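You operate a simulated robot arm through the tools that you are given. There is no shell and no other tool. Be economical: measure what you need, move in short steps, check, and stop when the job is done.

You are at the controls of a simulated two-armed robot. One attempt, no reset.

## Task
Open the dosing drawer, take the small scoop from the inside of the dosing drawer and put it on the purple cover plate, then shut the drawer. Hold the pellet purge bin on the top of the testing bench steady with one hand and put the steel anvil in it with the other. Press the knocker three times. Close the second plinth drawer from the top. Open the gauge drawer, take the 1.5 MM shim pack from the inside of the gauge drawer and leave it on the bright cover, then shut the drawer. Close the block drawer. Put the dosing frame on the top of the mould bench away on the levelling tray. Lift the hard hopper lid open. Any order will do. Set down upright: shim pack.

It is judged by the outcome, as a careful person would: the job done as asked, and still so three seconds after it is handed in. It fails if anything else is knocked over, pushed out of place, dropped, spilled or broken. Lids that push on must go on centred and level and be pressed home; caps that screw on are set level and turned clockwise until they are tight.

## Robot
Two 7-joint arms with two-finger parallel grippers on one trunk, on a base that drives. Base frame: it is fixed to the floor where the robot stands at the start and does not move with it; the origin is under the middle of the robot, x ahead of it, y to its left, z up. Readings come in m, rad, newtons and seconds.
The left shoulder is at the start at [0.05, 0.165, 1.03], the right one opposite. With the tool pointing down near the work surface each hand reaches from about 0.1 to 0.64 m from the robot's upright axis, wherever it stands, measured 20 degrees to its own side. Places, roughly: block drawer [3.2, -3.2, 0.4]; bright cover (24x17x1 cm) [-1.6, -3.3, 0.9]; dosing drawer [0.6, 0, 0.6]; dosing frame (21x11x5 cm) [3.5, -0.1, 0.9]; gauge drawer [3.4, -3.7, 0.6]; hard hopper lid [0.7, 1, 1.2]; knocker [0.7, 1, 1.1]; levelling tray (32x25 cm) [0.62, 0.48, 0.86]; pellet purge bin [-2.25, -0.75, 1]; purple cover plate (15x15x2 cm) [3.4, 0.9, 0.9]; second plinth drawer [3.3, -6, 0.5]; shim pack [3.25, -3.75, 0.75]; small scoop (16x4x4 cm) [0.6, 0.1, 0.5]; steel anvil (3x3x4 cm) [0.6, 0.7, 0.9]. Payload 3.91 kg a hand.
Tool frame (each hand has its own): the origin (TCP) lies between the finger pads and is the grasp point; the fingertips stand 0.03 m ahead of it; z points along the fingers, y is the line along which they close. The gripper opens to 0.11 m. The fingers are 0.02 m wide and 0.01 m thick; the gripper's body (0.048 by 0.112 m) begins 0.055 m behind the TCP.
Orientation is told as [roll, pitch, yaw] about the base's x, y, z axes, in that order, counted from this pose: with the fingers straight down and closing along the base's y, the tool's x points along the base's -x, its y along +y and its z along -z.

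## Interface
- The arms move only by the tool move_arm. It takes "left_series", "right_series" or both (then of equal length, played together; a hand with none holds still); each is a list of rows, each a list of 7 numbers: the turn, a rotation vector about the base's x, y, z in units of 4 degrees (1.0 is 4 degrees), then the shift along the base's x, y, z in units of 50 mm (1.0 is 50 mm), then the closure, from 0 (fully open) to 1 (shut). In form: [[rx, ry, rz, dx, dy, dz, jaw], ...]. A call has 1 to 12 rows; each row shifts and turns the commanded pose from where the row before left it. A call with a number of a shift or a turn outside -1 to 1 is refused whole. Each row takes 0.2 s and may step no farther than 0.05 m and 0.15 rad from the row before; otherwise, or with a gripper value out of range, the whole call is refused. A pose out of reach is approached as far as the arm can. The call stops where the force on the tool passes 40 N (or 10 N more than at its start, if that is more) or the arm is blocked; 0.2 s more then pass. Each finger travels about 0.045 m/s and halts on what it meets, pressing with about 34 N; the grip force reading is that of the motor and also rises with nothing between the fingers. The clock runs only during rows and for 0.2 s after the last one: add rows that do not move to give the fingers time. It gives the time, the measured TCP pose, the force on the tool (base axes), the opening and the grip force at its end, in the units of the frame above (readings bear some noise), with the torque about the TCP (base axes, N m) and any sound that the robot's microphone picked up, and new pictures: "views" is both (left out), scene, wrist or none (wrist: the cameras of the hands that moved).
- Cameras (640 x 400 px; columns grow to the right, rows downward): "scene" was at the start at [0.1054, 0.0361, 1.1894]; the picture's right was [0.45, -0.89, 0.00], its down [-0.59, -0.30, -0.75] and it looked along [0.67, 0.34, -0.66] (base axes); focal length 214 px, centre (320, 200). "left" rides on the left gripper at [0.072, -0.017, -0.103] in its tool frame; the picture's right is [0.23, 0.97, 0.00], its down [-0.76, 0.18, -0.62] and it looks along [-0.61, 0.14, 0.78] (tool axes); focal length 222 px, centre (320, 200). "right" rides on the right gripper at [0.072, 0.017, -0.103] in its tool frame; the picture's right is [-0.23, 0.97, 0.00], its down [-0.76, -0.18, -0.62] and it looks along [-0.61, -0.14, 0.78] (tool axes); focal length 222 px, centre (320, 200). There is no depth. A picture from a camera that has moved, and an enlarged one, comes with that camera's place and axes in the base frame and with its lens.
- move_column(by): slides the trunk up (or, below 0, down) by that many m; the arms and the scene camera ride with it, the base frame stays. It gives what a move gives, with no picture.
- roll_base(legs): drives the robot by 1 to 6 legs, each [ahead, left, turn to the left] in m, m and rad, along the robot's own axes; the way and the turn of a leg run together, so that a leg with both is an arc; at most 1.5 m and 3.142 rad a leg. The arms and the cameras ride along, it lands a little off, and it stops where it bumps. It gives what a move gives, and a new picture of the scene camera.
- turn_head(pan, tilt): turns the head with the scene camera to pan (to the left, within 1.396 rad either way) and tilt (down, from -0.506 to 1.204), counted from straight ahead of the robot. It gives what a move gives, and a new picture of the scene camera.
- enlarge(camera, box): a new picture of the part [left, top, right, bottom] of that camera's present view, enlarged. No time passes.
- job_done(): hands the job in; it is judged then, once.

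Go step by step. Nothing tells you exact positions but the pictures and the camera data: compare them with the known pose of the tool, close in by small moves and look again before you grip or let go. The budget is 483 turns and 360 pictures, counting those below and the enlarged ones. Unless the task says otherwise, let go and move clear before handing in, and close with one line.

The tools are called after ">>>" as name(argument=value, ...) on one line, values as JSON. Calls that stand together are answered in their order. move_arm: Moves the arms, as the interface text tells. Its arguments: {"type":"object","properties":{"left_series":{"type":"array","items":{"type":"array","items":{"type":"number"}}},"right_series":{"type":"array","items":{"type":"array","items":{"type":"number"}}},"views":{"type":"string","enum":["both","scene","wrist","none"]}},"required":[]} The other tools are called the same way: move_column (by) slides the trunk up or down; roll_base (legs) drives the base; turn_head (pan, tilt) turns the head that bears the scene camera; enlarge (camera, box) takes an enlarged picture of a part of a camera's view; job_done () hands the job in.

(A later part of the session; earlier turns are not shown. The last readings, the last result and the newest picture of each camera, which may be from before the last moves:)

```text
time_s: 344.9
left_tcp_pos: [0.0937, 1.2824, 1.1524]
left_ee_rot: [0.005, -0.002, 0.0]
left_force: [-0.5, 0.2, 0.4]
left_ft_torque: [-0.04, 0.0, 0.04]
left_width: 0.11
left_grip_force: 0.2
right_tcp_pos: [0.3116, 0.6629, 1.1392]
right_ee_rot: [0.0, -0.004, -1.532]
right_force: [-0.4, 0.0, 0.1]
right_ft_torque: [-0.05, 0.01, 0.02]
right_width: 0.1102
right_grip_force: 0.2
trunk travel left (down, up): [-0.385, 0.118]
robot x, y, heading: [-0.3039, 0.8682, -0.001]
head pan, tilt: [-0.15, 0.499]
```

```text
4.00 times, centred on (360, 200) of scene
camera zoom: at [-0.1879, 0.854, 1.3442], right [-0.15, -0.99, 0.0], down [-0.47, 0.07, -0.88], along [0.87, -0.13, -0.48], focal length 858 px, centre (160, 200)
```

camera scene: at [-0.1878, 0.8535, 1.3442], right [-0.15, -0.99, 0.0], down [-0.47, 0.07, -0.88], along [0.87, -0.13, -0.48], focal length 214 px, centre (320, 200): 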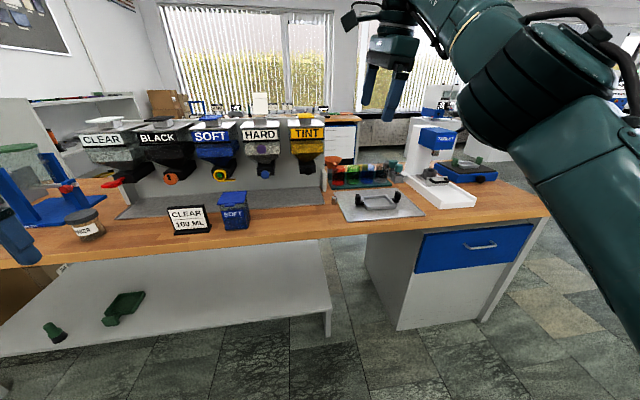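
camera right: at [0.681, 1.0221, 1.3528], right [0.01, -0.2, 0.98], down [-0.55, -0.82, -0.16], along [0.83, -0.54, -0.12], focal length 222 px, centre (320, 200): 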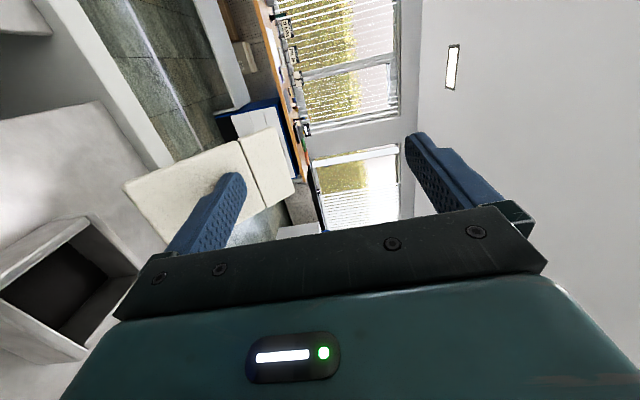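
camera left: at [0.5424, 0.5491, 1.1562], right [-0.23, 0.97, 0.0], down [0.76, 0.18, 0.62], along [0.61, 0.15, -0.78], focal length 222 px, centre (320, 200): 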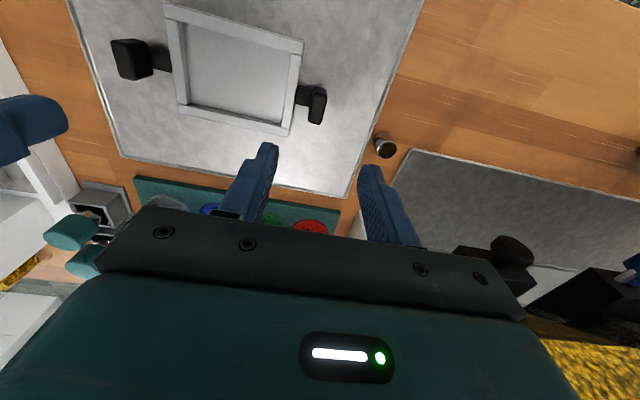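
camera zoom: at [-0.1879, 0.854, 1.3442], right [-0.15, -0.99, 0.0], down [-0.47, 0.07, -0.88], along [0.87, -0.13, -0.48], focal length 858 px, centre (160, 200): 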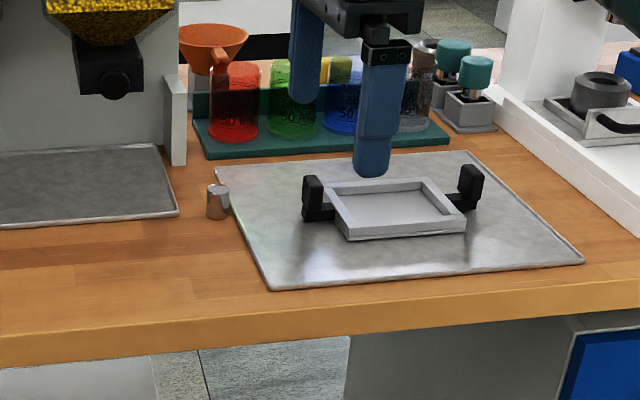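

The anvil is the small steel cylinder at about (0.645, 0.664). I drive up and position the right hand over it.

>>> roll_base(legs=[[0.36, 0, 0]])

>>> move_arm(right_series=[[0, 0, 0, -0.3, 0, -0.6, 0.3], [0, 0, 0, -0.3, 0, -0.6, 0.3], [0, 0, 0, 0, 0, -0.6, 0.3], [0, 0, 0, 0, 0, -0.4, 0.3]])

```text
time_s: 347.2
left_tcp_pos: [0.4547, 1.283, 1.1513]
left_ee_rot: [0.004, 0.001, 0.001]
left_force: [-0.5, 0.2, 0.1]
left_ft_torque: [-0.01, -0.01, -0.03]
left_width: 0.11
left_grip_force: 0.1
right_tcp_pos: [0.6726, 0.6647, 1.1394]
right_ee_rot: [-0.001, -0.001, -1.53]
right_force: [0.2, 0.3, 0.4]
right_ft_torque: [0.01, 0.02, 0.05]
right_width: 0.1102
right_grip_force: 0.1
trunk travel left (down, up): [-0.385, 0.118]
robot x, y, heading: [0.0546, 0.8694, -0.003]
head pan, tilt: [-0.15, 0.499]
camera scene: at [0.1739, 0.854, 1.3441], right [-0.15, -0.99, 0.0], down [-0.47, 0.07, -0.88], along [0.87, -0.13, -0.48], focal length 214 px, centre (320, 200)
```

scene: 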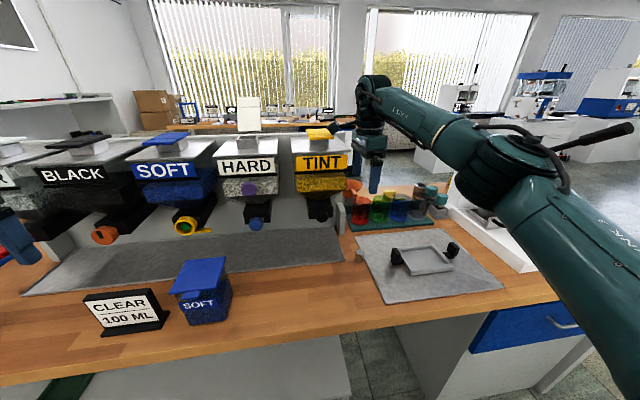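

```text
time_s: 347.7
left_tcp_pos: [0.453, 1.2814, 1.1526]
left_ee_rot: [0.004, -0.001, 0.002]
left_force: [1.1, 0.4, -0.2]
left_ft_torque: [0.01, -0.01, 0.02]
left_width: 0.11
left_grip_force: 0.1
right_tcp_pos: [0.6513, 0.6648, 1.1021]
right_ee_rot: [0.027, 0.012, -1.537]
right_force: [3.8, -3.3, 9.4]
right_ft_torque: [0.96, 0.1, -0.28]
right_width: 0.077
right_grip_force: 0.1
trunk travel left (down, up): [-0.385, 0.118]
robot x, y, heading: [0.0491, 0.8696, 0.004]
head pan, tilt: [-0.15, 0.499]
stopped in row 2 (right hand): the force on the tool passed its limit at 54 N (the readings are from after the stop); the commanded pose is now the measured one
camera scene: at [0.1724, 0.854, 1.3439], right [-0.15, -0.99, 0.0], down [-0.47, 0.07, -0.88], along [0.87, -0.13, -0.48], focal length 214 px, centre (320, 200)
camera right: at [0.6641, 0.7345, 1.205], right [0.98, -0.2, 0.02], down [-0.17, -0.78, 0.61], along [-0.1, -0.6, -0.79], focal length 222 px, centre (320, 200)
```

scene: 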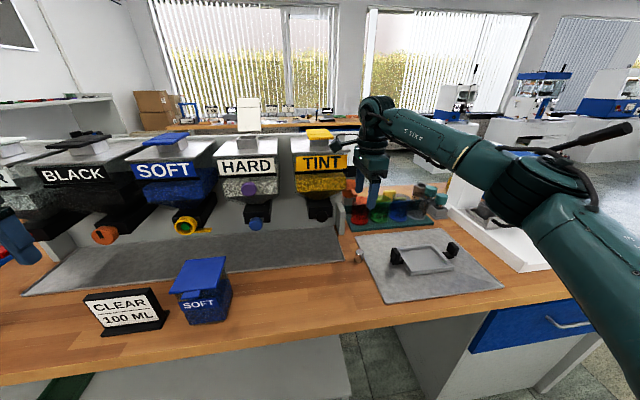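
right: 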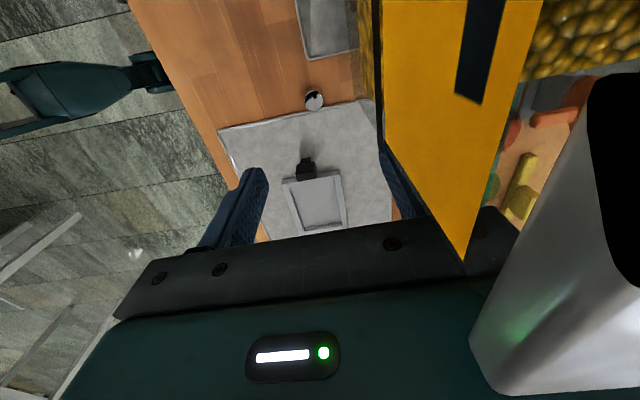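

The camera mount came down on the TINT hopper's edge. I raise straight up and move back away from it.

>>> move_arm(right_series=[[0, 0, 0, 0, 0, 0.4, 0.3], [0, 0, 0, 0, 0, 0.6, 0.3], [0, 0, 0, -0.5, -0.3, 0, 0.3], [0, 0, 0, -0.7, -0.3, 0, 0.3], [0, 0, 0, -0.8, -0.2, 0, 0.3], [0, 0, 0, -0.8, 0, 0, 0.3]])

>>> enlarge(camera="scene", box=[180, 100, 380, 250])

```text
time_s: 349.1
left_tcp_pos: [0.4534, 1.2826, 1.1535]
left_ee_rot: [0.003, 0.002, 0.003]
left_force: [-0.3, -0.6, -0.1]
left_ft_torque: [0.0, -0.02, 0.01]
left_width: 0.1099
left_grip_force: 0.1
right_tcp_pos: [0.5099, 0.6236, 1.149]
right_ee_rot: [0.02, 0.011, -1.535]
right_force: [0.3, 0.4, -0.8]
right_ft_torque: [0.01, 0.01, 0.04]
right_width: 0.0769
right_grip_force: 0.1
trunk travel left (down, up): [-0.385, 0.118]
robot x, y, heading: [0.0524, 0.8685, -0.003]
head pan, tilt: [-0.15, 0.499]
camera scene: at [0.1725, 0.8537, 1.3443], right [-0.15, -0.99, 0.0], down [-0.47, 0.07, -0.88], along [0.87, -0.13, -0.48], focal length 214 px, centre (320, 200)
camera right: at [0.523, 0.6939, 1.2528], right [0.98, -0.19, 0.02], down [-0.16, -0.78, 0.61], along [-0.1, -0.6, -0.79], focal length 222 px, centre (320, 200)
```

scene: 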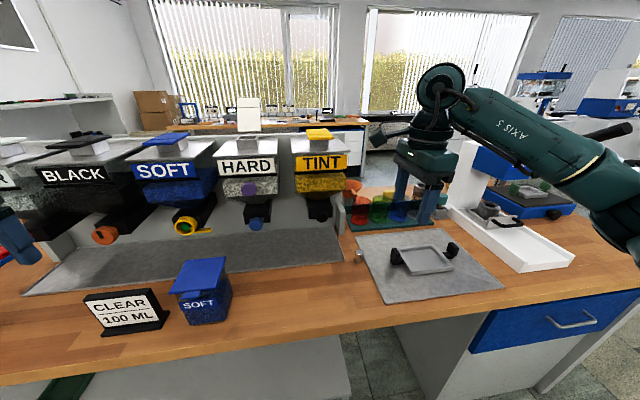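
right: 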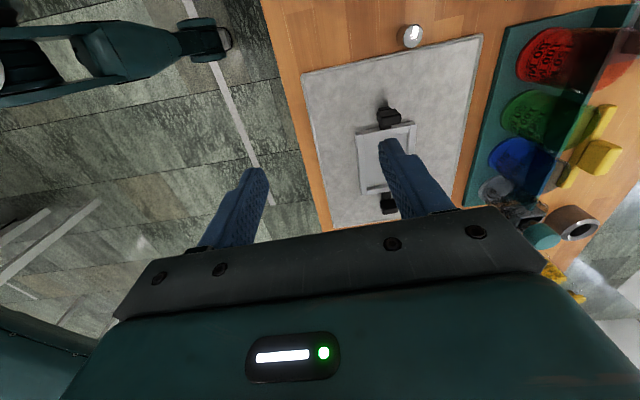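

```text
2.67 times, centred on (280, 175) of scene
camera zoom: at [0.1725, 0.8537, 1.3443], right [-0.15, -0.99, 0.0], down [-0.47, 0.07, -0.88], along [0.87, -0.13, -0.48], focal length 572 px, centre (427, 267)
```

zoom: 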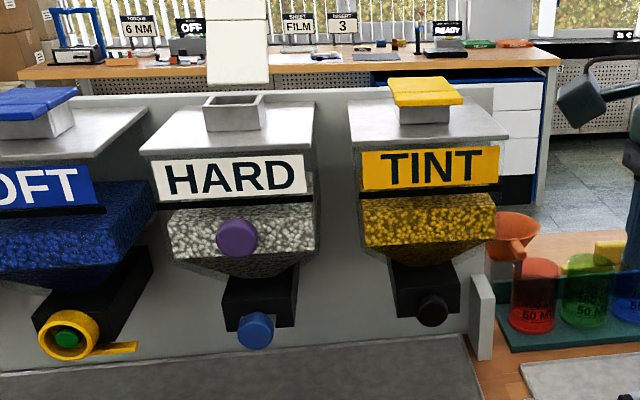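

TINT hopper is unharmed. To stay clear of it I'll re-orient the hand: yaw 0 with fingers tilted 35° forward, coming from the front side.

>>> move_arm(right_series=[[-0.3046, -0.3155, 0.966, -0.05, 0, -0.05, 0.2], [-0.3046, -0.3155, 0.966, -0.05, 0, -0.05, 0.2], [-0.3046, -0.3155, 0.966, -0.05, 0, -0.05, 0.2], [-0.3046, -0.3155, 0.966, -0.05, 0, -0.05, 0.2], [-0.3046, -0.3155, 0.966, -0.05, 0, -0.05, 0.2], [-0.3046, -0.3155, 0.966, -0.05, 0, -0.05, 0.2], [-0.3046, -0.3155, 0.966, -0.05, 0, -0.05, 0.2], [-0.3046, -0.3155, 0.966, -0.05, 0, -0.05, 0.2], [-0.3046, -0.3155, 0.966, -0.05, 0, -0.05, 0.2], [-0.3046, -0.3155, 0.966, -0.05, 0, -0.05, 0.2], [-0.3046, -0.3155, 0.966, -0.05, 0, -0.05, 0.2]], views="none")

>>> move_arm(right_series=[[-0.3046, -0.3155, 0.966, 0, 0, -0.1, 0.2], [-0.3046, -0.3155, 0.966, 0, 0, -0.1, 0.2], [-0.3046, -0.3155, 0.966, 0, 0, -0.1, 0.2], [-0.3046, -0.3155, 0.966, 0, 0, -0.1, 0.2], [-0.3046, -0.3155, 0.966, 0, 0, -0.1, 0.2], [-0.3046, -0.3155, 0.966, 0, 0, -0.1, 0.2], [-0.3046, -0.3155, 0.966, 0, 0, -0.1, 0.2], [-0.3046, -0.3155, 0.966, 0, 0, -0.1, 0.2], [-0.3046, -0.3155, 0.966, 0, 0, -0.1, 0.2], [-0.3046, -0.3155, 0.966, 0, 0, -0.1, 0.2], [-0.3046, -0.3155, 0.966, 0, 0, -0.1, 0.2]])

```text
time_s: 351.5
left_tcp_pos: [0.453, 1.2803, 1.153]
left_ee_rot: [0.002, -0.001, 0.0]
left_force: [0.5, -0.3, 0.3]
left_ft_torque: [-0.02, 0.0, -0.01]
left_width: 0.1097
left_grip_force: 0.0
right_tcp_pos: [0.4835, 0.6239, 1.1213]
right_ee_rot: [0.151, -0.293, -0.803]
right_force: [0.6, 0.0, 0.0]
right_ft_torque: [0.03, -0.01, 0.02]
right_width: 0.0879
right_grip_force: 0.1
trunk travel left (down, up): [-0.385, 0.118]
robot x, y, heading: [0.051, 0.8703, 0.002]
head pan, tilt: [-0.15, 0.499]
```

```text
time_s: 353.9
left_tcp_pos: [0.453, 1.2822, 1.1537]
left_ee_rot: [0.002, -0.001, 0.001]
left_force: [-0.4, -0.6, -0.7]
left_ft_torque: [0.0, 0.01, 0.01]
left_width: 0.1099
left_grip_force: 0.1
right_tcp_pos: [0.4825, 0.6258, 1.0661]
right_ee_rot: [0.019, -0.6, 0.001]
right_force: [-1.0, -0.1, 0.2]
right_ft_torque: [0.04, 0.0, 0.0]
right_width: 0.0881
right_grip_force: 0.1
trunk travel left (down, up): [-0.385, 0.118]
robot x, y, heading: [0.0517, 0.8649, -0.001]
head pan, tilt: [-0.15, 0.499]
camera scene: at [0.173, 0.8536, 1.3442], right [-0.15, -0.99, 0.0], down [-0.47, 0.07, -0.88], along [0.87, -0.13, -0.48], focal length 214 px, centre (320, 200)
camera right: at [0.3664, 0.6383, 1.1101], right [0.18, 0.97, 0.14], down [0.28, -0.19, 0.94], along [0.94, -0.13, -0.3], focal length 222 px, centre (320, 200)
```

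scene: 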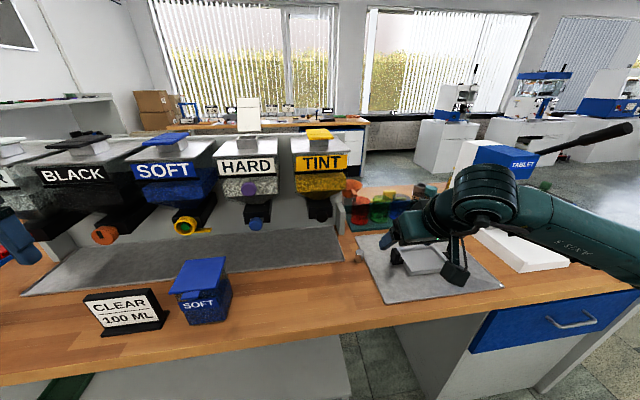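
right: 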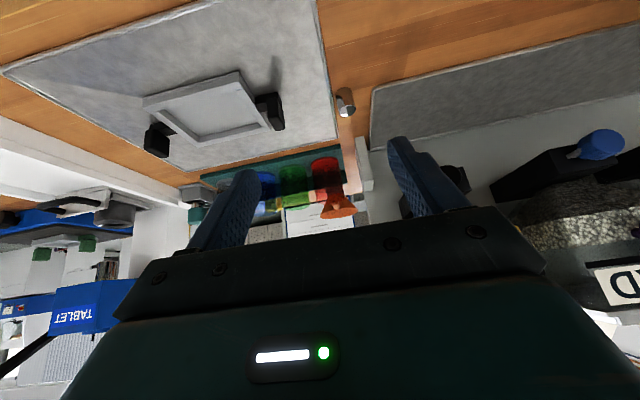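

Anvil ≈ (0.643, 0.662). I approach diagonally from the front.

>>> move_arm(right_series=[[0, 0, 0, 0.6, 0.18, -0.6, 0.5], [0, 0, 0, 0.6, 0.18, -0.6, 0.5], [0, 0, 0, 0.6, 0.18, -0.6, 0.5], [0, 0, 0, 0.6, 0.18, -0.6, 0.5]])

```text
time_s: 354.9
left_tcp_pos: [0.4536, 1.2816, 1.153]
left_ee_rot: [0.003, 0.0, 0.0]
left_force: [0.5, 0.1, -0.1]
left_ft_torque: [-0.01, -0.02, -0.01]
left_width: 0.1099
left_grip_force: 0.1
right_tcp_pos: [0.6052, 0.6612, 0.9455]
right_ee_rot: [0.019, -0.598, 0.001]
right_force: [-0.4, 0.2, -0.6]
right_ft_torque: [-0.04, -0.02, -0.02]
right_width: 0.0553
right_grip_force: 0.1
trunk travel left (down, up): [-0.385, 0.118]
robot x, y, heading: [0.0523, 0.8705, -0.001]
head pan, tilt: [-0.15, 0.499]
camera scene: at [0.1736, 0.8539, 1.3441], right [-0.15, -0.99, 0.0], down [-0.47, 0.07, -0.88], along [0.87, -0.13, -0.48], focal length 214 px, centre (320, 200)
camera right: at [0.4874, 0.674, 0.9885], right [0.18, 0.97, 0.14], down [0.28, -0.19, 0.94], along [0.94, -0.13, -0.31], focal length 222 px, centre (320, 200)
```

scene: 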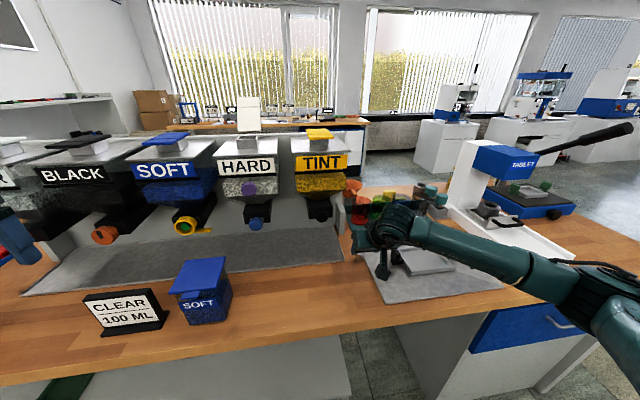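
right: 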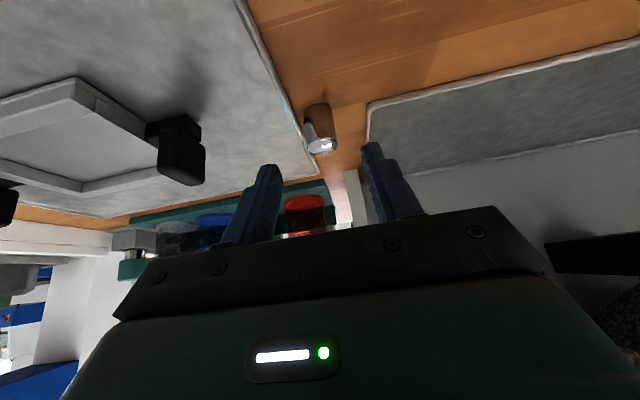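

Aligned in y. Move to grip height around the anvil and close.

>>> move_arm(right_series=[[0, 0, 0, 0.2, 0.02, -0.35, 0.5], [0, 0, 0, 0.2, 0, -0.35, 0.5], [0, 0, 0, 0.2, 0, -0.35, 0.5], [0, 0, 0, 0, 0, 0, 0.7], [0, 0, 0, 0, 0, 0, 0.9], [0, 0, 0, 0, 0, 0, 1], [0, 0, 0, 0, 0, 0, 1]], views="wrist")

```text
time_s: 356.5
left_tcp_pos: [0.4521, 1.2796, 1.1552]
left_ee_rot: [0.004, -0.002, -0.001]
left_force: [-0.4, -0.2, -1.2]
left_ft_torque: [0.02, -0.01, 0.0]
left_width: 0.11
left_grip_force: 0.1
right_tcp_pos: [0.6334, 0.6558, 0.8946]
right_ee_rot: [0.014, -0.603, -0.005]
right_force: [0.0, -24.8, 12.3]
right_ft_torque: [-0.91, 0.15, -0.23]
right_width: 0.0292
right_grip_force: 34.5
trunk travel left (down, up): [-0.385, 0.118]
robot x, y, heading: [0.0529, 0.8685, 0.002]
head pan, tilt: [-0.15, 0.499]
camera right: at [0.5166, 0.6702, 0.9379], right [0.18, 0.97, 0.14], down [0.27, -0.19, 0.94], along [0.94, -0.14, -0.3], focal length 222 px, centre (320, 200)
```

right: 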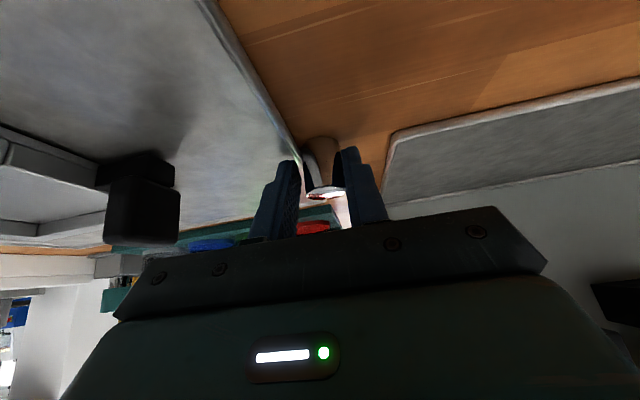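

Gripped at 29 mm. Lift slowly.

>>> move_arm(right_series=[[0, 0, 0, 0, -0.1, 0.1, 1], [0, 0, 0, 0, 0, 0.3, 1], [0, 0, 0, -0.1, 0, 0.4, 1], [0, 0, 0, -0.3, 0, 0.4, 1], [0, 0, 0, -0.4, 0, 0.4, 1]])

```text
time_s: 357.7
left_tcp_pos: [0.4529, 1.2821, 1.1529]
left_ee_rot: [0.003, 0.001, 0.002]
left_force: [-0.4, 0.1, -0.3]
left_ft_torque: [0.0, 0.01, 0.0]
left_width: 0.11
left_grip_force: 0.1
right_tcp_pos: [0.5927, 0.6563, 0.9735]
right_ee_rot: [0.021, -0.598, 0.0]
right_force: [0.1, -0.1, -1.1]
right_ft_torque: [-0.03, 0.03, 0.01]
right_width: 0.0248
right_grip_force: 33.9
trunk travel left (down, up): [-0.385, 0.118]
robot x, y, heading: [0.0548, 0.8677, -0.0]
head pan, tilt: [-0.15, 0.499]
camera scene: at [0.1732, 0.8535, 1.3442], right [-0.15, -0.99, 0.0], down [-0.47, 0.07, -0.88], along [0.87, -0.13, -0.48], focal length 214 px, centre (320, 200)
camera right: at [0.4758, 0.6698, 1.0178], right [0.18, 0.97, 0.14], down [0.28, -0.19, 0.94], along [0.94, -0.13, -0.31], focal length 222 px, centre (320, 200)
```

scene: 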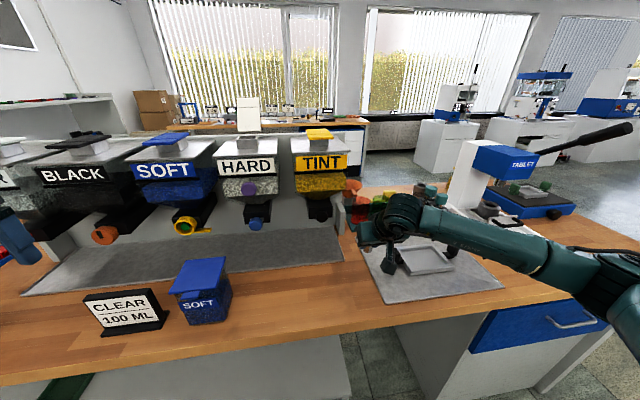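
right: 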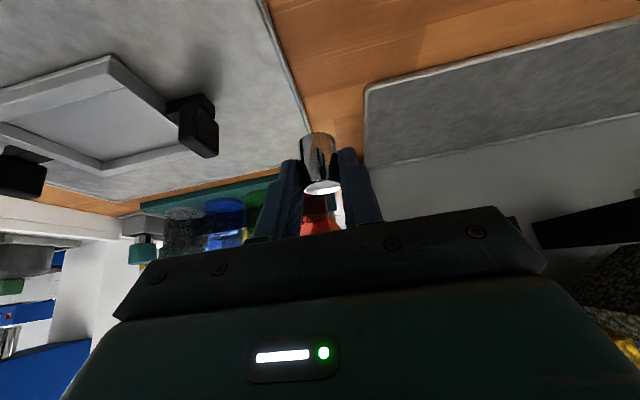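

The anvil is held. I lift it, back off and turn around to find the testing bench.

>>> move_arm(right_series=[[0, 0, 0, -0.5, 0, 0.6, 1], [0, 0, 0, -0.6, 0, 0.6, 1], [0, 0, 0, -0.6, 0, 0.6, 1], [0, 0, 0, -0.6, 0, 0.4, 1]], views="none")

>>> roll_base(legs=[[-0.7, 0, 0], [0, -0.8, 0], [0, 0, 3.1]])

>>> turn_head(pan=0.3, tilt=0.3)

```text
time_s: 358.7
left_tcp_pos: [0.453, 1.281, 1.153]
left_ee_rot: [0.003, -0.001, 0.003]
left_force: [-0.1, 0.1, 0.6]
left_ft_torque: [0.02, -0.02, 0.01]
left_width: 0.11
left_grip_force: 0.1
right_tcp_pos: [0.4779, 0.6561, 1.083]
right_ee_rot: [0.02, -0.6, 0.0]
right_force: [-1.4, 0.1, -1.0]
right_ft_torque: [0.01, 0.01, -0.01]
right_width: 0.0248
right_grip_force: 34.2
trunk travel left (down, up): [-0.385, 0.118]
robot x, y, heading: [0.0522, 0.8666, 0.002]
head pan, tilt: [-0.15, 0.499]
```

```text
time_s: 376.9
left_tcp_pos: [-1.0835, -0.3189, 1.1533]
left_ee_rot: [0.004, -0.002, 3.081]
left_force: [-1.1, 0.1, 0.1]
left_ft_torque: [-0.04, -0.03, -0.01]
left_width: 0.11
left_grip_force: 0.0
right_tcp_pos: [-1.0693, 0.3087, 1.0826]
right_ee_rot: [0.019, -0.6, 3.079]
right_force: [0.5, -0.5, -1.3]
right_ft_torque: [-0.05, 0.0, 0.01]
right_width: 0.025
right_grip_force: 33.7
trunk travel left (down, up): [-0.385, 0.118]
robot x, y, heading: [-0.6557, 0.073, 3.081]
head pan, tilt: [-0.15, 0.499]
camera scene: at [-0.7752, 0.0888, 1.3442], right [0.21, 0.98, 0.0], down [0.47, -0.1, -0.88], along [-0.86, 0.18, -0.48], focal length 214 px, centre (320, 200)
```

scene: 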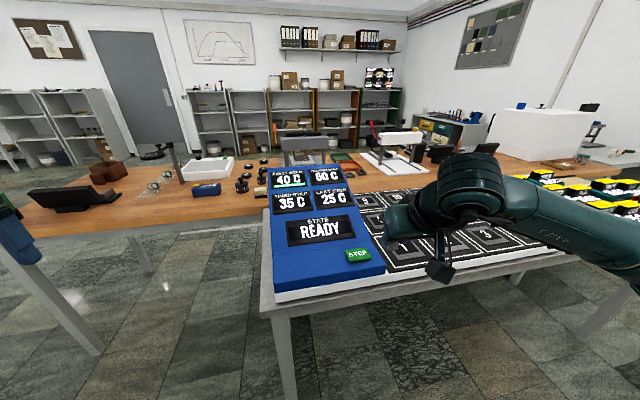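

```text
time_s: 377.8
left_tcp_pos: [-1.0828, -0.3178, 1.1537]
left_ee_rot: [0.003, 0.001, 3.082]
left_force: [0.4, 1.0, -0.1]
left_ft_torque: [-0.01, 0.0, 0.05]
left_width: 0.11
left_grip_force: 0.1
right_tcp_pos: [-1.0699, 0.3098, 1.0833]
right_ee_rot: [0.021, -0.598, 3.079]
right_force: [-0.1, -0.2, -1.3]
right_ft_torque: [-0.01, -0.02, 0.0]
right_width: 0.0249
right_grip_force: 33.4
trunk travel left (down, up): [-0.385, 0.118]
robot x, y, heading: [-0.6562, 0.0703, 3.077]
head pan, tilt: [0.3, 0.3]
camera scene: at [-0.777, 0.0477, 1.3625], right [-0.24, 0.97, 0.0], down [0.29, 0.07, -0.96], along [-0.93, -0.23, -0.3], focal length 214 px, centre (320, 200)
```

scene: 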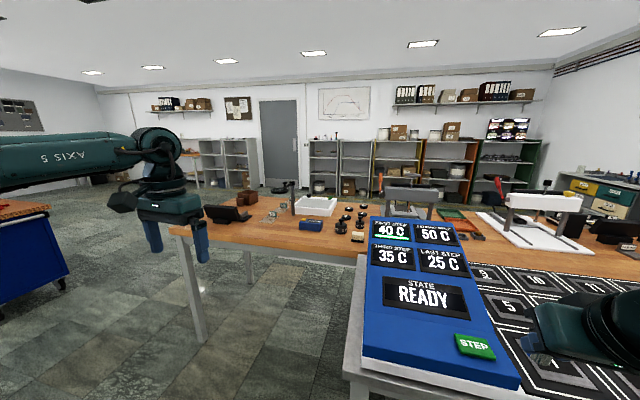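

I see the testing bench beyond a heated panel table. The bin should be near pixel (266,190). I zoom.

>>> enlarge(camera="scene", box=[170, 150, 370, 275])

```text
3.20 times, centred on (270, 212) of scene
camera zoom: at [-0.777, 0.0477, 1.3625], right [-0.24, 0.97, 0.0], down [0.29, 0.07, -0.96], along [-0.93, -0.23, -0.3], focal length 686 px, centre (480, 160)
```

zoom: 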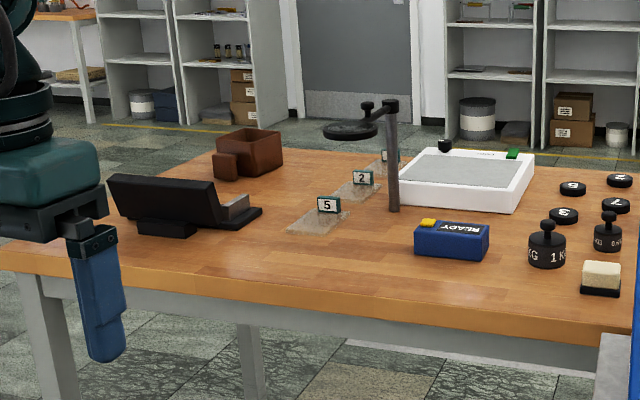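

The pellet purge bin is the brown open box near (−2.1, −0.8), near the bench's back and left end. I'll go around the bench's end and approach from behind it.

>>> roll_base(legs=[[0, 1.45, 0.06], [1.3, 0.15, 0]])

>>> turn_head(pan=-0.7, tilt=0.45)

```text
time_s: 396.7
left_tcp_pos: [-2.3841, -1.9587, 1.1526]
left_ee_rot: [0.003, 0.001, -3.125]
left_force: [0.6, 0.6, -1.0]
left_ft_torque: [0.01, 0.02, -0.04]
left_width: 0.1101
left_grip_force: 0.1
right_tcp_pos: [-2.4179, -1.3328, 1.0819]
right_ee_rot: [0.02, -0.598, -3.127]
right_force: [0.0, -0.9, -1.0]
right_ft_torque: [0.02, -0.04, -0.02]
right_width: 0.0247
right_grip_force: 33.9
trunk travel left (down, up): [-0.385, 0.118]
robot x, y, heading: [-1.9891, -1.5413, -3.126]
head pan, tilt: [0.3, 0.3]
camera scene: at [-2.1061, -1.5706, 1.3625], right [-0.31, 0.95, 0.0], down [0.28, 0.09, -0.96], along [-0.91, -0.3, -0.3], focal length 214 px, centre (320, 200)
```

scene: 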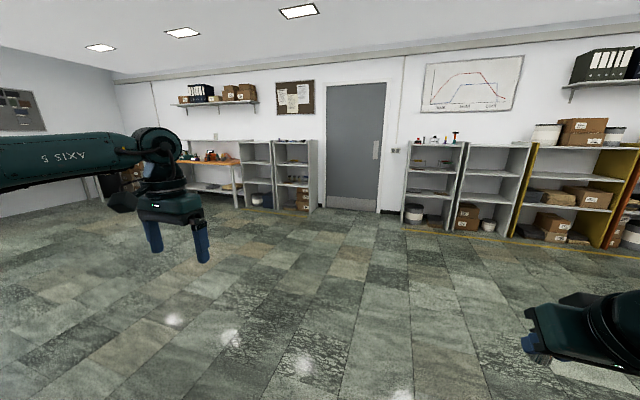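

```text
time_s: 398.0
left_tcp_pos: [-2.3835, -1.9579, 1.1531]
left_ee_rot: [0.004, -0.002, -3.126]
left_force: [0.4, -0.7, 0.3]
left_ft_torque: [0.02, 0.01, -0.02]
left_width: 0.1099
left_grip_force: 0.1
right_tcp_pos: [-2.4171, -1.3343, 1.084]
right_ee_rot: [0.02, -0.599, -3.128]
right_force: [0.3, 0.3, -0.6]
right_ft_torque: [0.0, -0.01, -0.01]
right_width: 0.0249
right_grip_force: 34.0
trunk travel left (down, up): [-0.385, 0.118]
robot x, y, heading: [-1.9893, -1.5369, -3.123]
head pan, tilt: [-0.7, 0.45]
camera scene: at [-2.0885, -1.4835, 1.3486], right [0.63, 0.78, 0.0], down [0.34, -0.27, -0.9], along [-0.7, 0.57, -0.44], focal length 214 px, centre (320, 200)
```

scene: 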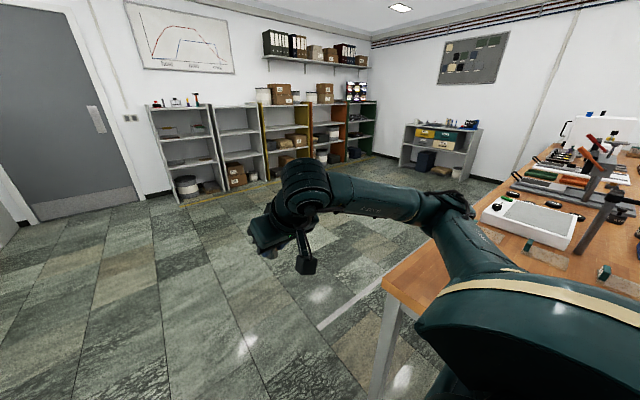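

Bench back-left corner is (−2.32, −1.05). I go on past it, turn to face +x, and move alongside the back edge.

>>> roll_base(legs=[[0.9, 0, 0], [0, 0, 3.13], [0, 0.6, 0]])

>>> turn_head(pan=0.05, tilt=0.6)

```text
time_s: 415.6
left_tcp_pos: [-2.5233, -0.5179, 1.1526]
left_ee_rot: [0.002, 0.0, 0.036]
left_force: [-0.6, 0.2, 0.0]
left_ft_torque: [-0.01, -0.04, 0.02]
left_width: 0.1097
left_grip_force: 0.1
right_tcp_pos: [-2.4779, -1.1434, 1.0831]
right_ee_rot: [0.018, -0.599, 0.034]
right_force: [-0.6, 0.3, -1.7]
right_ft_torque: [0.01, -0.01, -0.02]
right_width: 0.0253
right_grip_force: 33.9
trunk travel left (down, up): [-0.385, 0.118]
robot x, y, heading: [-2.908, -0.9438, 0.034]
head pan, tilt: [-0.7, 0.45]
camera scene: at [-2.8072, -1.0022, 1.3486], right [-0.62, -0.79, 0.0], down [-0.34, 0.27, -0.9], along [0.71, -0.56, -0.44], focal length 214 px, centre (320, 200)
```

scene: 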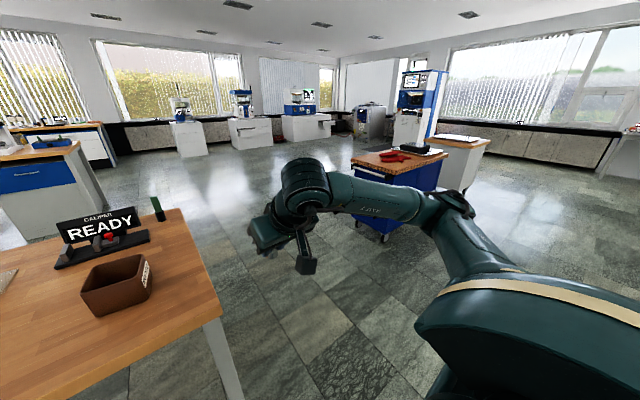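

```text
time_s: 416.6
left_tcp_pos: [-2.5239, -0.5184, 1.1526]
left_ee_rot: [0.003, 0.0, 0.035]
left_force: [0.5, 0.3, -0.4]
left_ft_torque: [-0.02, 0.0, -0.01]
left_width: 0.1103
left_grip_force: 0.0
right_tcp_pos: [-2.4784, -1.1434, 1.0837]
right_ee_rot: [0.019, -0.597, 0.032]
right_force: [0.7, -1.1, -1.3]
right_ft_torque: [0.01, 0.02, -0.01]
right_width: 0.0248
right_grip_force: 33.8
trunk travel left (down, up): [-0.385, 0.118]
robot x, y, heading: [-2.9106, -0.9441, 0.034]
head pan, tilt: [0.051, 0.6]
camera scene: at [-2.7914, -0.9382, 1.3351], right [0.08, -1.0, 0.0], down [-0.56, -0.05, -0.83], along [0.82, 0.07, -0.56], focal length 214 px, centre (320, 200)
```

scene: 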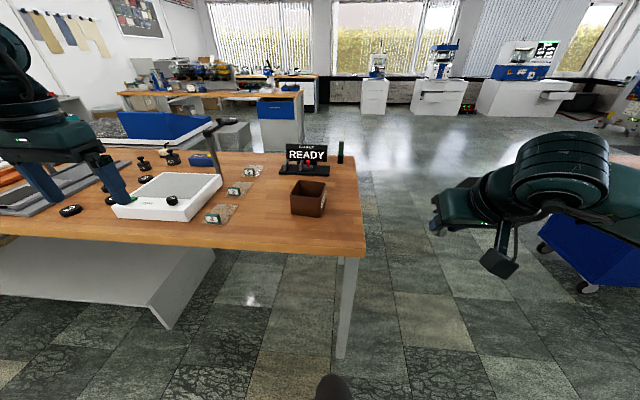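

The bin is close to the back edge, roughly centred (−2.13, −0.85). Zoom for detail.

>>> enlarge(camera="scene", box=[250, 130, 390, 240])

```text
3.64 times, centred on (320, 185) of scene
camera zoom: at [-2.7914, -0.9382, 1.3351], right [0.08, -1.0, 0.0], down [-0.56, -0.05, -0.83], along [0.82, 0.07, -0.56], focal length 780 px, centre (320, 254)
```

zoom: 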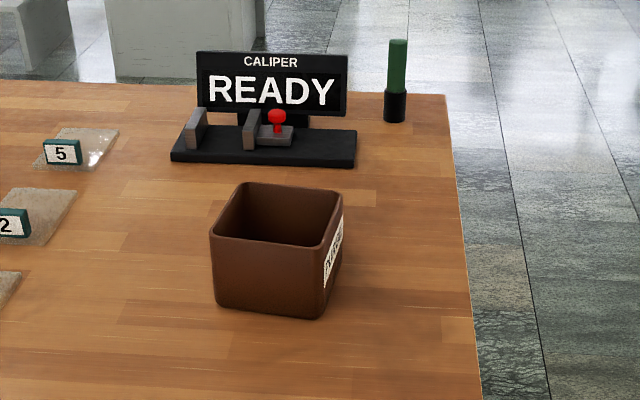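

The bin is an 11×10 cm box centred (−2.153, −0.845), rim z≈0.943. Before using both hands close together, I'll try to free the left arm's inward reach by stretching it out and swinging it inward, with the trunk raised.

>>> move_column(by=0.1)

>>> move_arm(left_series=[[0, 0, 0, 0.9, 0, 0, 0], [0, 0, 0, 0.9, 0, 0, 0], [0, 0, 0, 0.9, 0, 0, 0], [0, 0, 0, 0.9, 0, 0, 0], [0, 0, 0, 0.9, 0, 0, 0], [0, 0, 0, 0.9, 0, 0, 0], [0, 0, 0, 0.9, 0, 0, 0]], views="scene")

```text
time_s: 418.0
left_tcp_pos: [-2.5241, -0.5188, 1.252]
left_ee_rot: [0.003, -0.001, 0.035]
left_force: [-0.5, -0.5, -1.0]
left_ft_torque: [-0.01, 0.02, 0.02]
left_width: 0.1102
left_grip_force: 0.1
right_tcp_pos: [-2.4769, -1.1443, 1.1831]
right_ee_rot: [0.02, -0.599, 0.034]
right_force: [0.8, -0.4, -1.0]
right_ft_torque: [0.04, 0.05, 0.0]
right_width: 0.0249
right_grip_force: 33.8
trunk travel left (down, up): [-0.485, 0.018]
robot x, y, heading: [-2.9091, -0.9434, 0.034]
head pan, tilt: [0.051, 0.6]
```

```text
time_s: 419.6
left_tcp_pos: [-2.33, -0.5592, 1.2361]
left_ee_rot: [0.003, -0.001, 0.034]
left_force: [0.0, 0.8, -0.8]
left_ft_torque: [-0.03, -0.02, 0.01]
left_width: 0.1099
left_grip_force: 0.0
left hand out of reach, approached as far as the arm can: row 4, 5, 6, 7
right_tcp_pos: [-2.4781, -1.1436, 1.1834]
right_ee_rot: [0.019, -0.599, 0.034]
right_force: [0.1, -0.4, -0.8]
right_ft_torque: [-0.02, 0.03, -0.01]
right_width: 0.0248
right_grip_force: 34.0
trunk travel left (down, up): [-0.485, 0.018]
robot x, y, heading: [-2.9083, -0.9433, 0.035]
head pan, tilt: [0.051, 0.6]
camera scene: at [-2.7922, -0.9376, 1.4352], right [0.09, -1.0, 0.0], down [-0.56, -0.05, -0.83], along [0.82, 0.07, -0.56], focal length 214 px, centre (320, 200)
```

scene: 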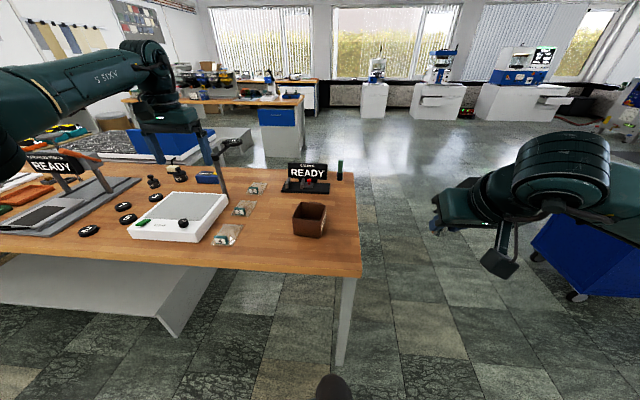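

>>> move_arm(left_series=[[0, 0, 0, -0.2, -0.7, 0, 0], [0, 0, 0, -0.2, -0.7, 0, 0], [0, 0, 0, -0.2, -0.7, 0, 0], [0, 0, 0, -0.2, -0.7, 0, 0], [0, 0, 0, -0.2, -0.7, 0, 0], [0, 0, 0, -0.2, -0.7, 0, 0]], views="scene")

```text
time_s: 421.0
left_tcp_pos: [-2.4089, -0.7536, 1.2322]
left_ee_rot: [0.002, -0.003, 0.036]
left_force: [-0.1, 0.3, 0.0]
left_ft_torque: [0.01, 0.0, -0.02]
left_width: 0.1101
left_grip_force: 0.1
left hand out of reach, approached as far as the arm can: row 5, 6
right_tcp_pos: [-2.4775, -1.1436, 1.1822]
right_ee_rot: [0.019, -0.6, 0.032]
right_force: [-0.5, 0.4, -2.0]
right_ft_torque: [0.0, 0.0, 0.03]
right_width: 0.0248
right_grip_force: 33.8
trunk travel left (down, up): [-0.485, 0.018]
robot x, y, heading: [-2.906, -0.9482, 0.039]
head pan, tilt: [0.051, 0.6]
camera scene: at [-2.7915, -0.9384, 1.4351], right [0.09, -1.0, 0.0], down [-0.56, -0.05, -0.83], along [0.82, 0.07, -0.56], focal length 214 px, centre (320, 200)
```

scene: 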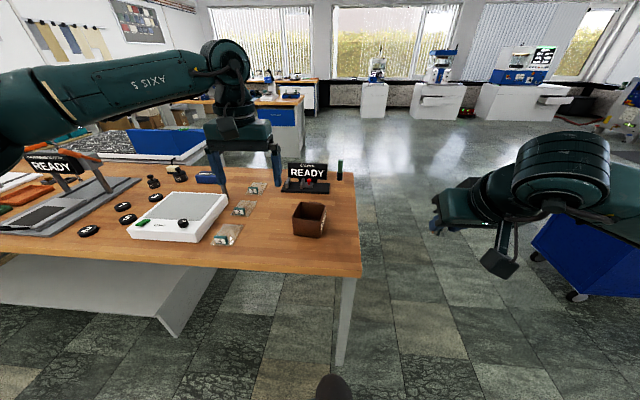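

I'll work with the left reach as it is: robot placed so the bin is a bit to the left, and the right hand yawed 50° so it comes in from the right. First the right hand's yaw and base position.

>>> move_arm(right_series=[[0, 0, 1, 0, 0, 0, 1], [0, 0, 1, 0, 0, 0, 1], [0, 0, 1, 0, 0, 0, 1], [0, 0, 1, 0, 0, 0, 1], [0, 0, 1, 0, 0, 0, 1], [0, 0, 1, 0, 0, 0, 1], [0, 0, 1, 0, 0, 0, 1], [0, 0, 1, 0, 0, 0, 1], [0, 0, 1, 0, 0, 0, 1], [0, 0, 1, 0, 0, 0, 1], [0, 0, 1, 0, 0, 0, 1], [0, 0, 1, 0, 0, 0, 1]], left_series=[[0, 0, 0, -0.3, 0.3, 0, 0], [0, 0, 0, -0.3, 0.3, 0, 0], [0, 0, 0, -0.3, 0.3, 0, 0], [0, 0, 0, -0.3, 0, 0, 0], [0, 0, 0, 0, 0, 0, 0], [0, 0, 0, 0, 0, 0, 0], [0, 0, 0, 0, 0, 0, 0], [0, 0, 0, 0, 0, 0, 0], [0, 0, 0, 0, 0, 0, 0], [0, 0, 0, 0, 0, 0, 0], [0, 0, 0, 0, 0, 0, 0], [0, 0, 0, 0, 0, 0, 0]], views="none")

>>> roll_base(legs=[[0.22, -0.065, -0.037]])

>>> move_column(by=-0.18)

>>> turn_head(pan=0.2, tilt=0.75)

```text
time_s: 423.6
left_tcp_pos: [-2.4685, -0.7082, 1.2307]
left_ee_rot: [0.003, -0.001, 0.034]
left_force: [-0.1, -0.2, -0.7]
left_ft_torque: [0.02, 0.02, 0.02]
left_width: 0.1101
left_grip_force: 0.1
right_tcp_pos: [-2.4778, -1.1424, 1.1828]
right_ee_rot: [0.019, -0.6, 0.8]
right_force: [0.1, -0.3, -2.3]
right_ft_torque: [-0.02, 0.0, 0.03]
right_width: 0.0248
right_grip_force: 34.0
right hand out of reach, approached as far as the arm can: row 12
trunk travel left (down, up): [-0.485, 0.018]
robot x, y, heading: [-2.9093, -0.9445, 0.038]
head pan, tilt: [0.051, 0.6]
```

```text
time_s: 425.3
left_tcp_pos: [-2.2374, -0.7868, 1.2305]
left_ee_rot: [0.003, -0.002, -0.003]
left_force: [0.2, 0.0, 0.0]
left_ft_torque: [0.01, 0.01, 0.01]
left_width: 0.11
left_grip_force: 0.1
right_tcp_pos: [-2.264, -1.2223, 1.1827]
right_ee_rot: [0.017, -0.598, 0.763]
right_force: [-0.6, -0.1, -1.4]
right_ft_torque: [-0.01, 0.0, 0.02]
right_width: 0.025
right_grip_force: 33.6
trunk travel left (down, up): [-0.485, 0.018]
robot x, y, heading: [-2.6882, -1.0077, -0.003]
head pan, tilt: [0.051, 0.6]
camera scene: at [-2.569, -1.0039, 1.435], right [0.05, -1.0, 0.0], down [-0.56, -0.03, -0.82], along [0.82, 0.04, -0.57], focal length 214 px, centre (320, 200)
```

scene: 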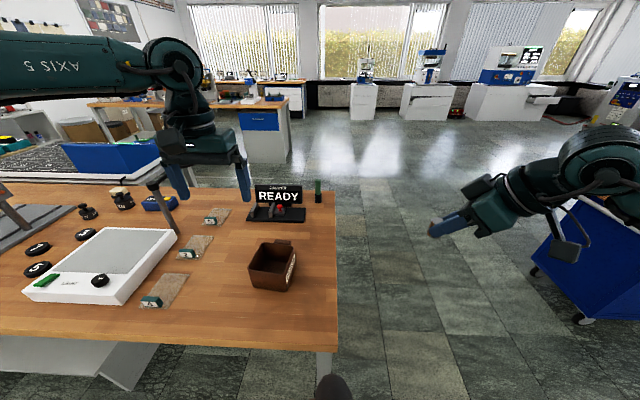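

```text
time_s: 427.3
left_tcp_pos: [-2.2376, -0.7859, 1.0511]
left_ee_rot: [0.003, 0.0, -0.003]
left_force: [-0.7, 0.4, 0.7]
left_ft_torque: [0.03, 0.0, 0.0]
left_width: 0.1102
left_grip_force: 0.2
right_tcp_pos: [-2.2654, -1.2216, 1.0032]
right_ee_rot: [0.021, -0.597, 0.763]
right_force: [1.2, 0.1, -1.9]
right_ft_torque: [-0.02, 0.05, -0.02]
right_width: 0.0249
right_grip_force: 34.0
trunk travel left (down, up): [-0.305, 0.198]
robot x, y, heading: [-2.6886, -1.0036, -0.007]
head pan, tilt: [0.051, 0.6]
```

```text
time_s: 428.0
left_tcp_pos: [-2.2378, -0.7866, 1.0504]
left_ee_rot: [0.004, 0.0, -0.003]
left_force: [0.3, 0.7, -0.8]
left_ft_torque: [0.01, -0.01, 0.01]
left_width: 0.1099
left_grip_force: 0.1
right_tcp_pos: [-2.2641, -1.222, 1.0031]
right_ee_rot: [0.019, -0.598, 0.763]
right_force: [0.0, -0.2, -1.2]
right_ft_torque: [-0.02, -0.02, -0.01]
right_width: 0.0249
right_grip_force: 33.7
trunk travel left (down, up): [-0.305, 0.198]
robot x, y, heading: [-2.6919, -1.0046, -0.008]
head pan, tilt: [0.201, 0.75]
camera scene: at [-2.5767, -0.9917, 1.2422], right [0.2, -0.98, 0.0], down [-0.67, -0.13, -0.73], along [0.72, 0.14, -0.68], focal length 214 px, centre (320, 200)
```

scene: 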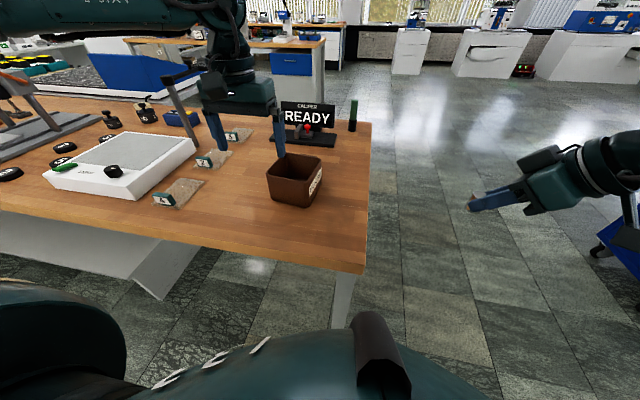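

>>> enlarge(camera="scene", box=[240, 130, 360, 220])

```text
4.44 times, centred on (300, 175) of scene
camera zoom: at [-2.5767, -0.9917, 1.2422], right [0.2, -0.98, 0.0], down [-0.67, -0.13, -0.73], along [0.72, 0.14, -0.68], focal length 953 px, centre (409, 311)
```

zoom: 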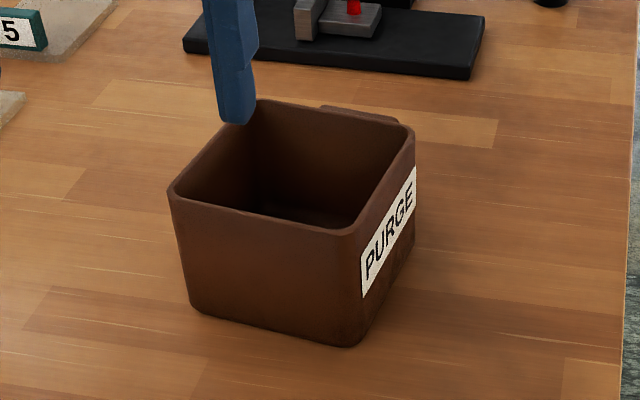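

Bin rim corners are now well located; its left wall runs from (−2.192, −0.787) to (−2.095, −0.805). I move the left hand above that wall, yawed −9°.

>>> move_arm(left_series=[[0, 0, -0.8, 0.6, -0.1, -0.2, 0.5], [0, 0, -0.8, 0.6, -0.1, -0.3, 0.5], [0, 0, -0.6, 0.6, -0.08, -0.3, 0.5], [0, 0, 0, 0.2, 0, -0.2, 0.5], [0, 0, 0, 0, 0, 0, 0.5]])

```text
time_s: 429.2
left_tcp_pos: [-2.1411, -0.7965, 1.0012]
left_ee_rot: [0.004, -0.002, -0.157]
left_force: [0.1, -1.1, 0.1]
left_ft_torque: [0.01, -0.01, -0.01]
left_width: 0.0551
left_grip_force: 0.0
left hand out of reach, approached as far as the arm can: row 4
right_tcp_pos: [-2.2643, -1.2218, 1.0029]
right_ee_rot: [0.019, -0.597, 0.763]
right_force: [0.7, 0.0, -1.4]
right_ft_torque: [-0.05, 0.04, -0.01]
right_width: 0.0247
right_grip_force: 33.8
trunk travel left (down, up): [-0.305, 0.198]
robot x, y, heading: [-2.6866, -1.0053, 0.0]
head pan, tilt: [0.201, 0.75]
camera scene: at [-2.5767, -0.9916, 1.2422], right [0.2, -0.98, 0.0], down [-0.67, -0.13, -0.73], along [0.72, 0.14, -0.68], focal length 214 px, centre (320, 200)
camera left: at [-2.2165, -0.8028, 1.1044], right [-0.07, 1.0, 0.0], down [0.78, 0.05, 0.63], along [0.62, 0.05, -0.78], focal length 222 px, centre (320, 200)
```

scene: 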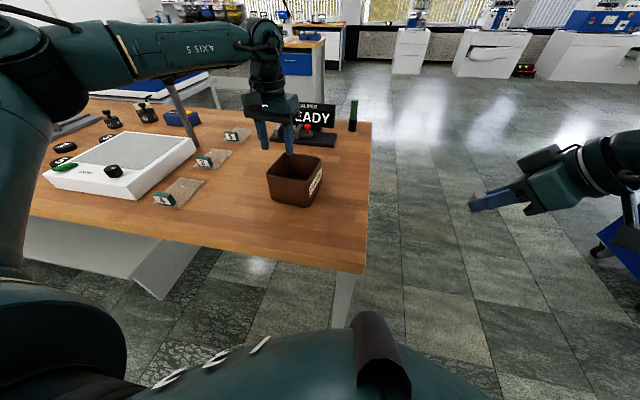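
left: 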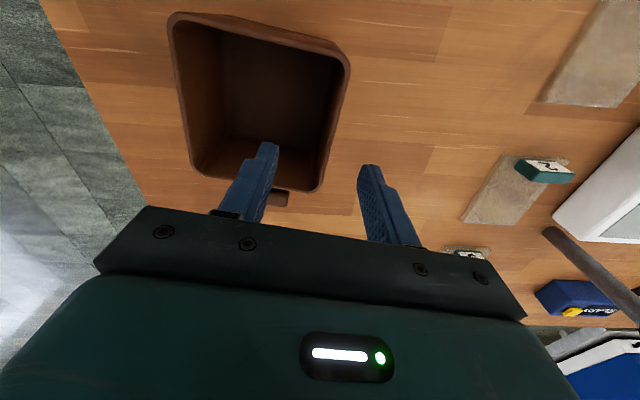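

The wall lies between the fingers. Lower and grip it.

>>> move_arm(left_series=[[0, 0, 0, 0, 0.1, -0.5, 0.5], [0, 0, 0, 0, 0, -0.5, 0.5], [0, 0, 0, 0, 0, -0.4, 0.5], [0, 0, 0, 0, 0, 0, 0.6]], views="wrist")

```text
time_s: 430.2
left_tcp_pos: [-2.1464, -0.79, 0.931]
left_ee_rot: [0.002, -0.003, -0.157]
left_force: [-0.3, -0.2, 0.1]
left_ft_torque: [0.03, -0.01, 0.0]
left_width: 0.044
left_grip_force: 0.0
left hand out of reach, approached as far as the arm can: row 3
right_tcp_pos: [-2.2645, -1.2217, 1.0023]
right_ee_rot: [0.021, -0.599, 0.763]
right_force: [0.5, -0.1, -1.8]
right_ft_torque: [-0.01, 0.01, -0.03]
right_width: 0.025
right_grip_force: 33.8
trunk travel left (down, up): [-0.305, 0.198]
robot x, y, heading: [-2.6889, -1.0039, -0.002]
head pan, tilt: [0.201, 0.75]
camera left: at [-2.2201, -0.7962, 1.0352], right [-0.07, 1.0, 0.0], down [0.78, 0.06, 0.62], along [0.62, 0.05, -0.78], focal length 222 px, centre (320, 200)
```

left: 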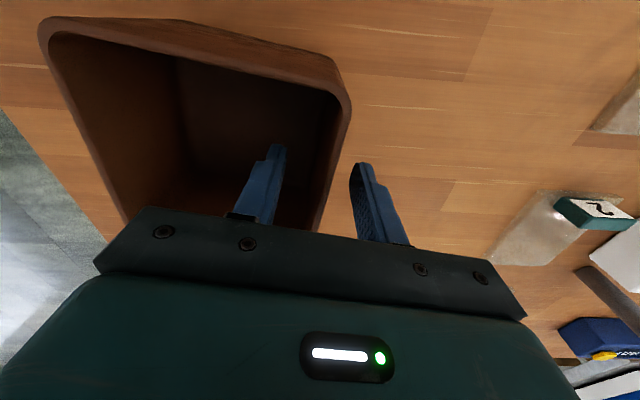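

>>> move_arm(left_series=[[0, 0, 0, 0, 0.08, 0, 0.65], [0, 0, 0, 0, 0, 0, 0.75], [0, 0, 0, 0, 0, 0, 0.85], [0, 0, 0, 0, 0, 0, 1], [0, 0, 0, 0, 0, 0, 1], [0, 0, 0, 0, 0, 0, 1]], views="wrist")

```text
time_s: 431.6
left_tcp_pos: [-2.1453, -0.7871, 0.933]
left_ee_rot: [0.003, 0.002, -0.156]
left_force: [1.0, -0.4, 1.3]
left_ft_torque: [-0.19, 0.15, 0.12]
left_width: 0.0038
left_grip_force: 34.2
right_tcp_pos: [-2.2642, -1.2212, 1.0023]
right_ee_rot: [0.021, -0.598, 0.763]
right_force: [-0.1, -0.1, -1.0]
right_ft_torque: [-0.03, -0.02, -0.02]
right_width: 0.0249
right_grip_force: 34.3
trunk travel left (down, up): [-0.305, 0.198]
robot x, y, heading: [-2.6854, -1.0072, -0.004]
head pan, tilt: [0.201, 0.75]
camera left: at [-2.22, -0.7925, 1.0358], right [-0.07, 1.0, 0.0], down [0.78, 0.05, 0.62], along [0.62, 0.05, -0.78], focal length 222 px, centre (320, 200)
```

left: 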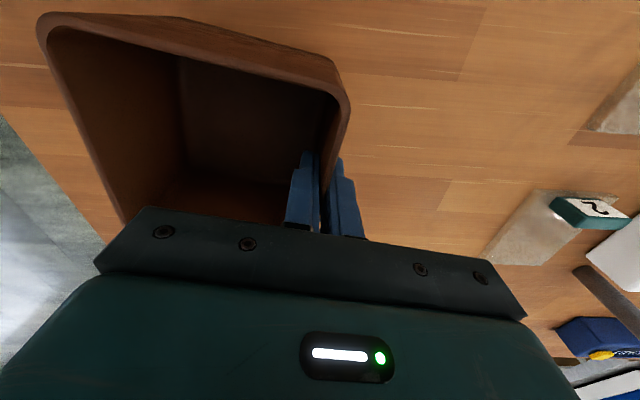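

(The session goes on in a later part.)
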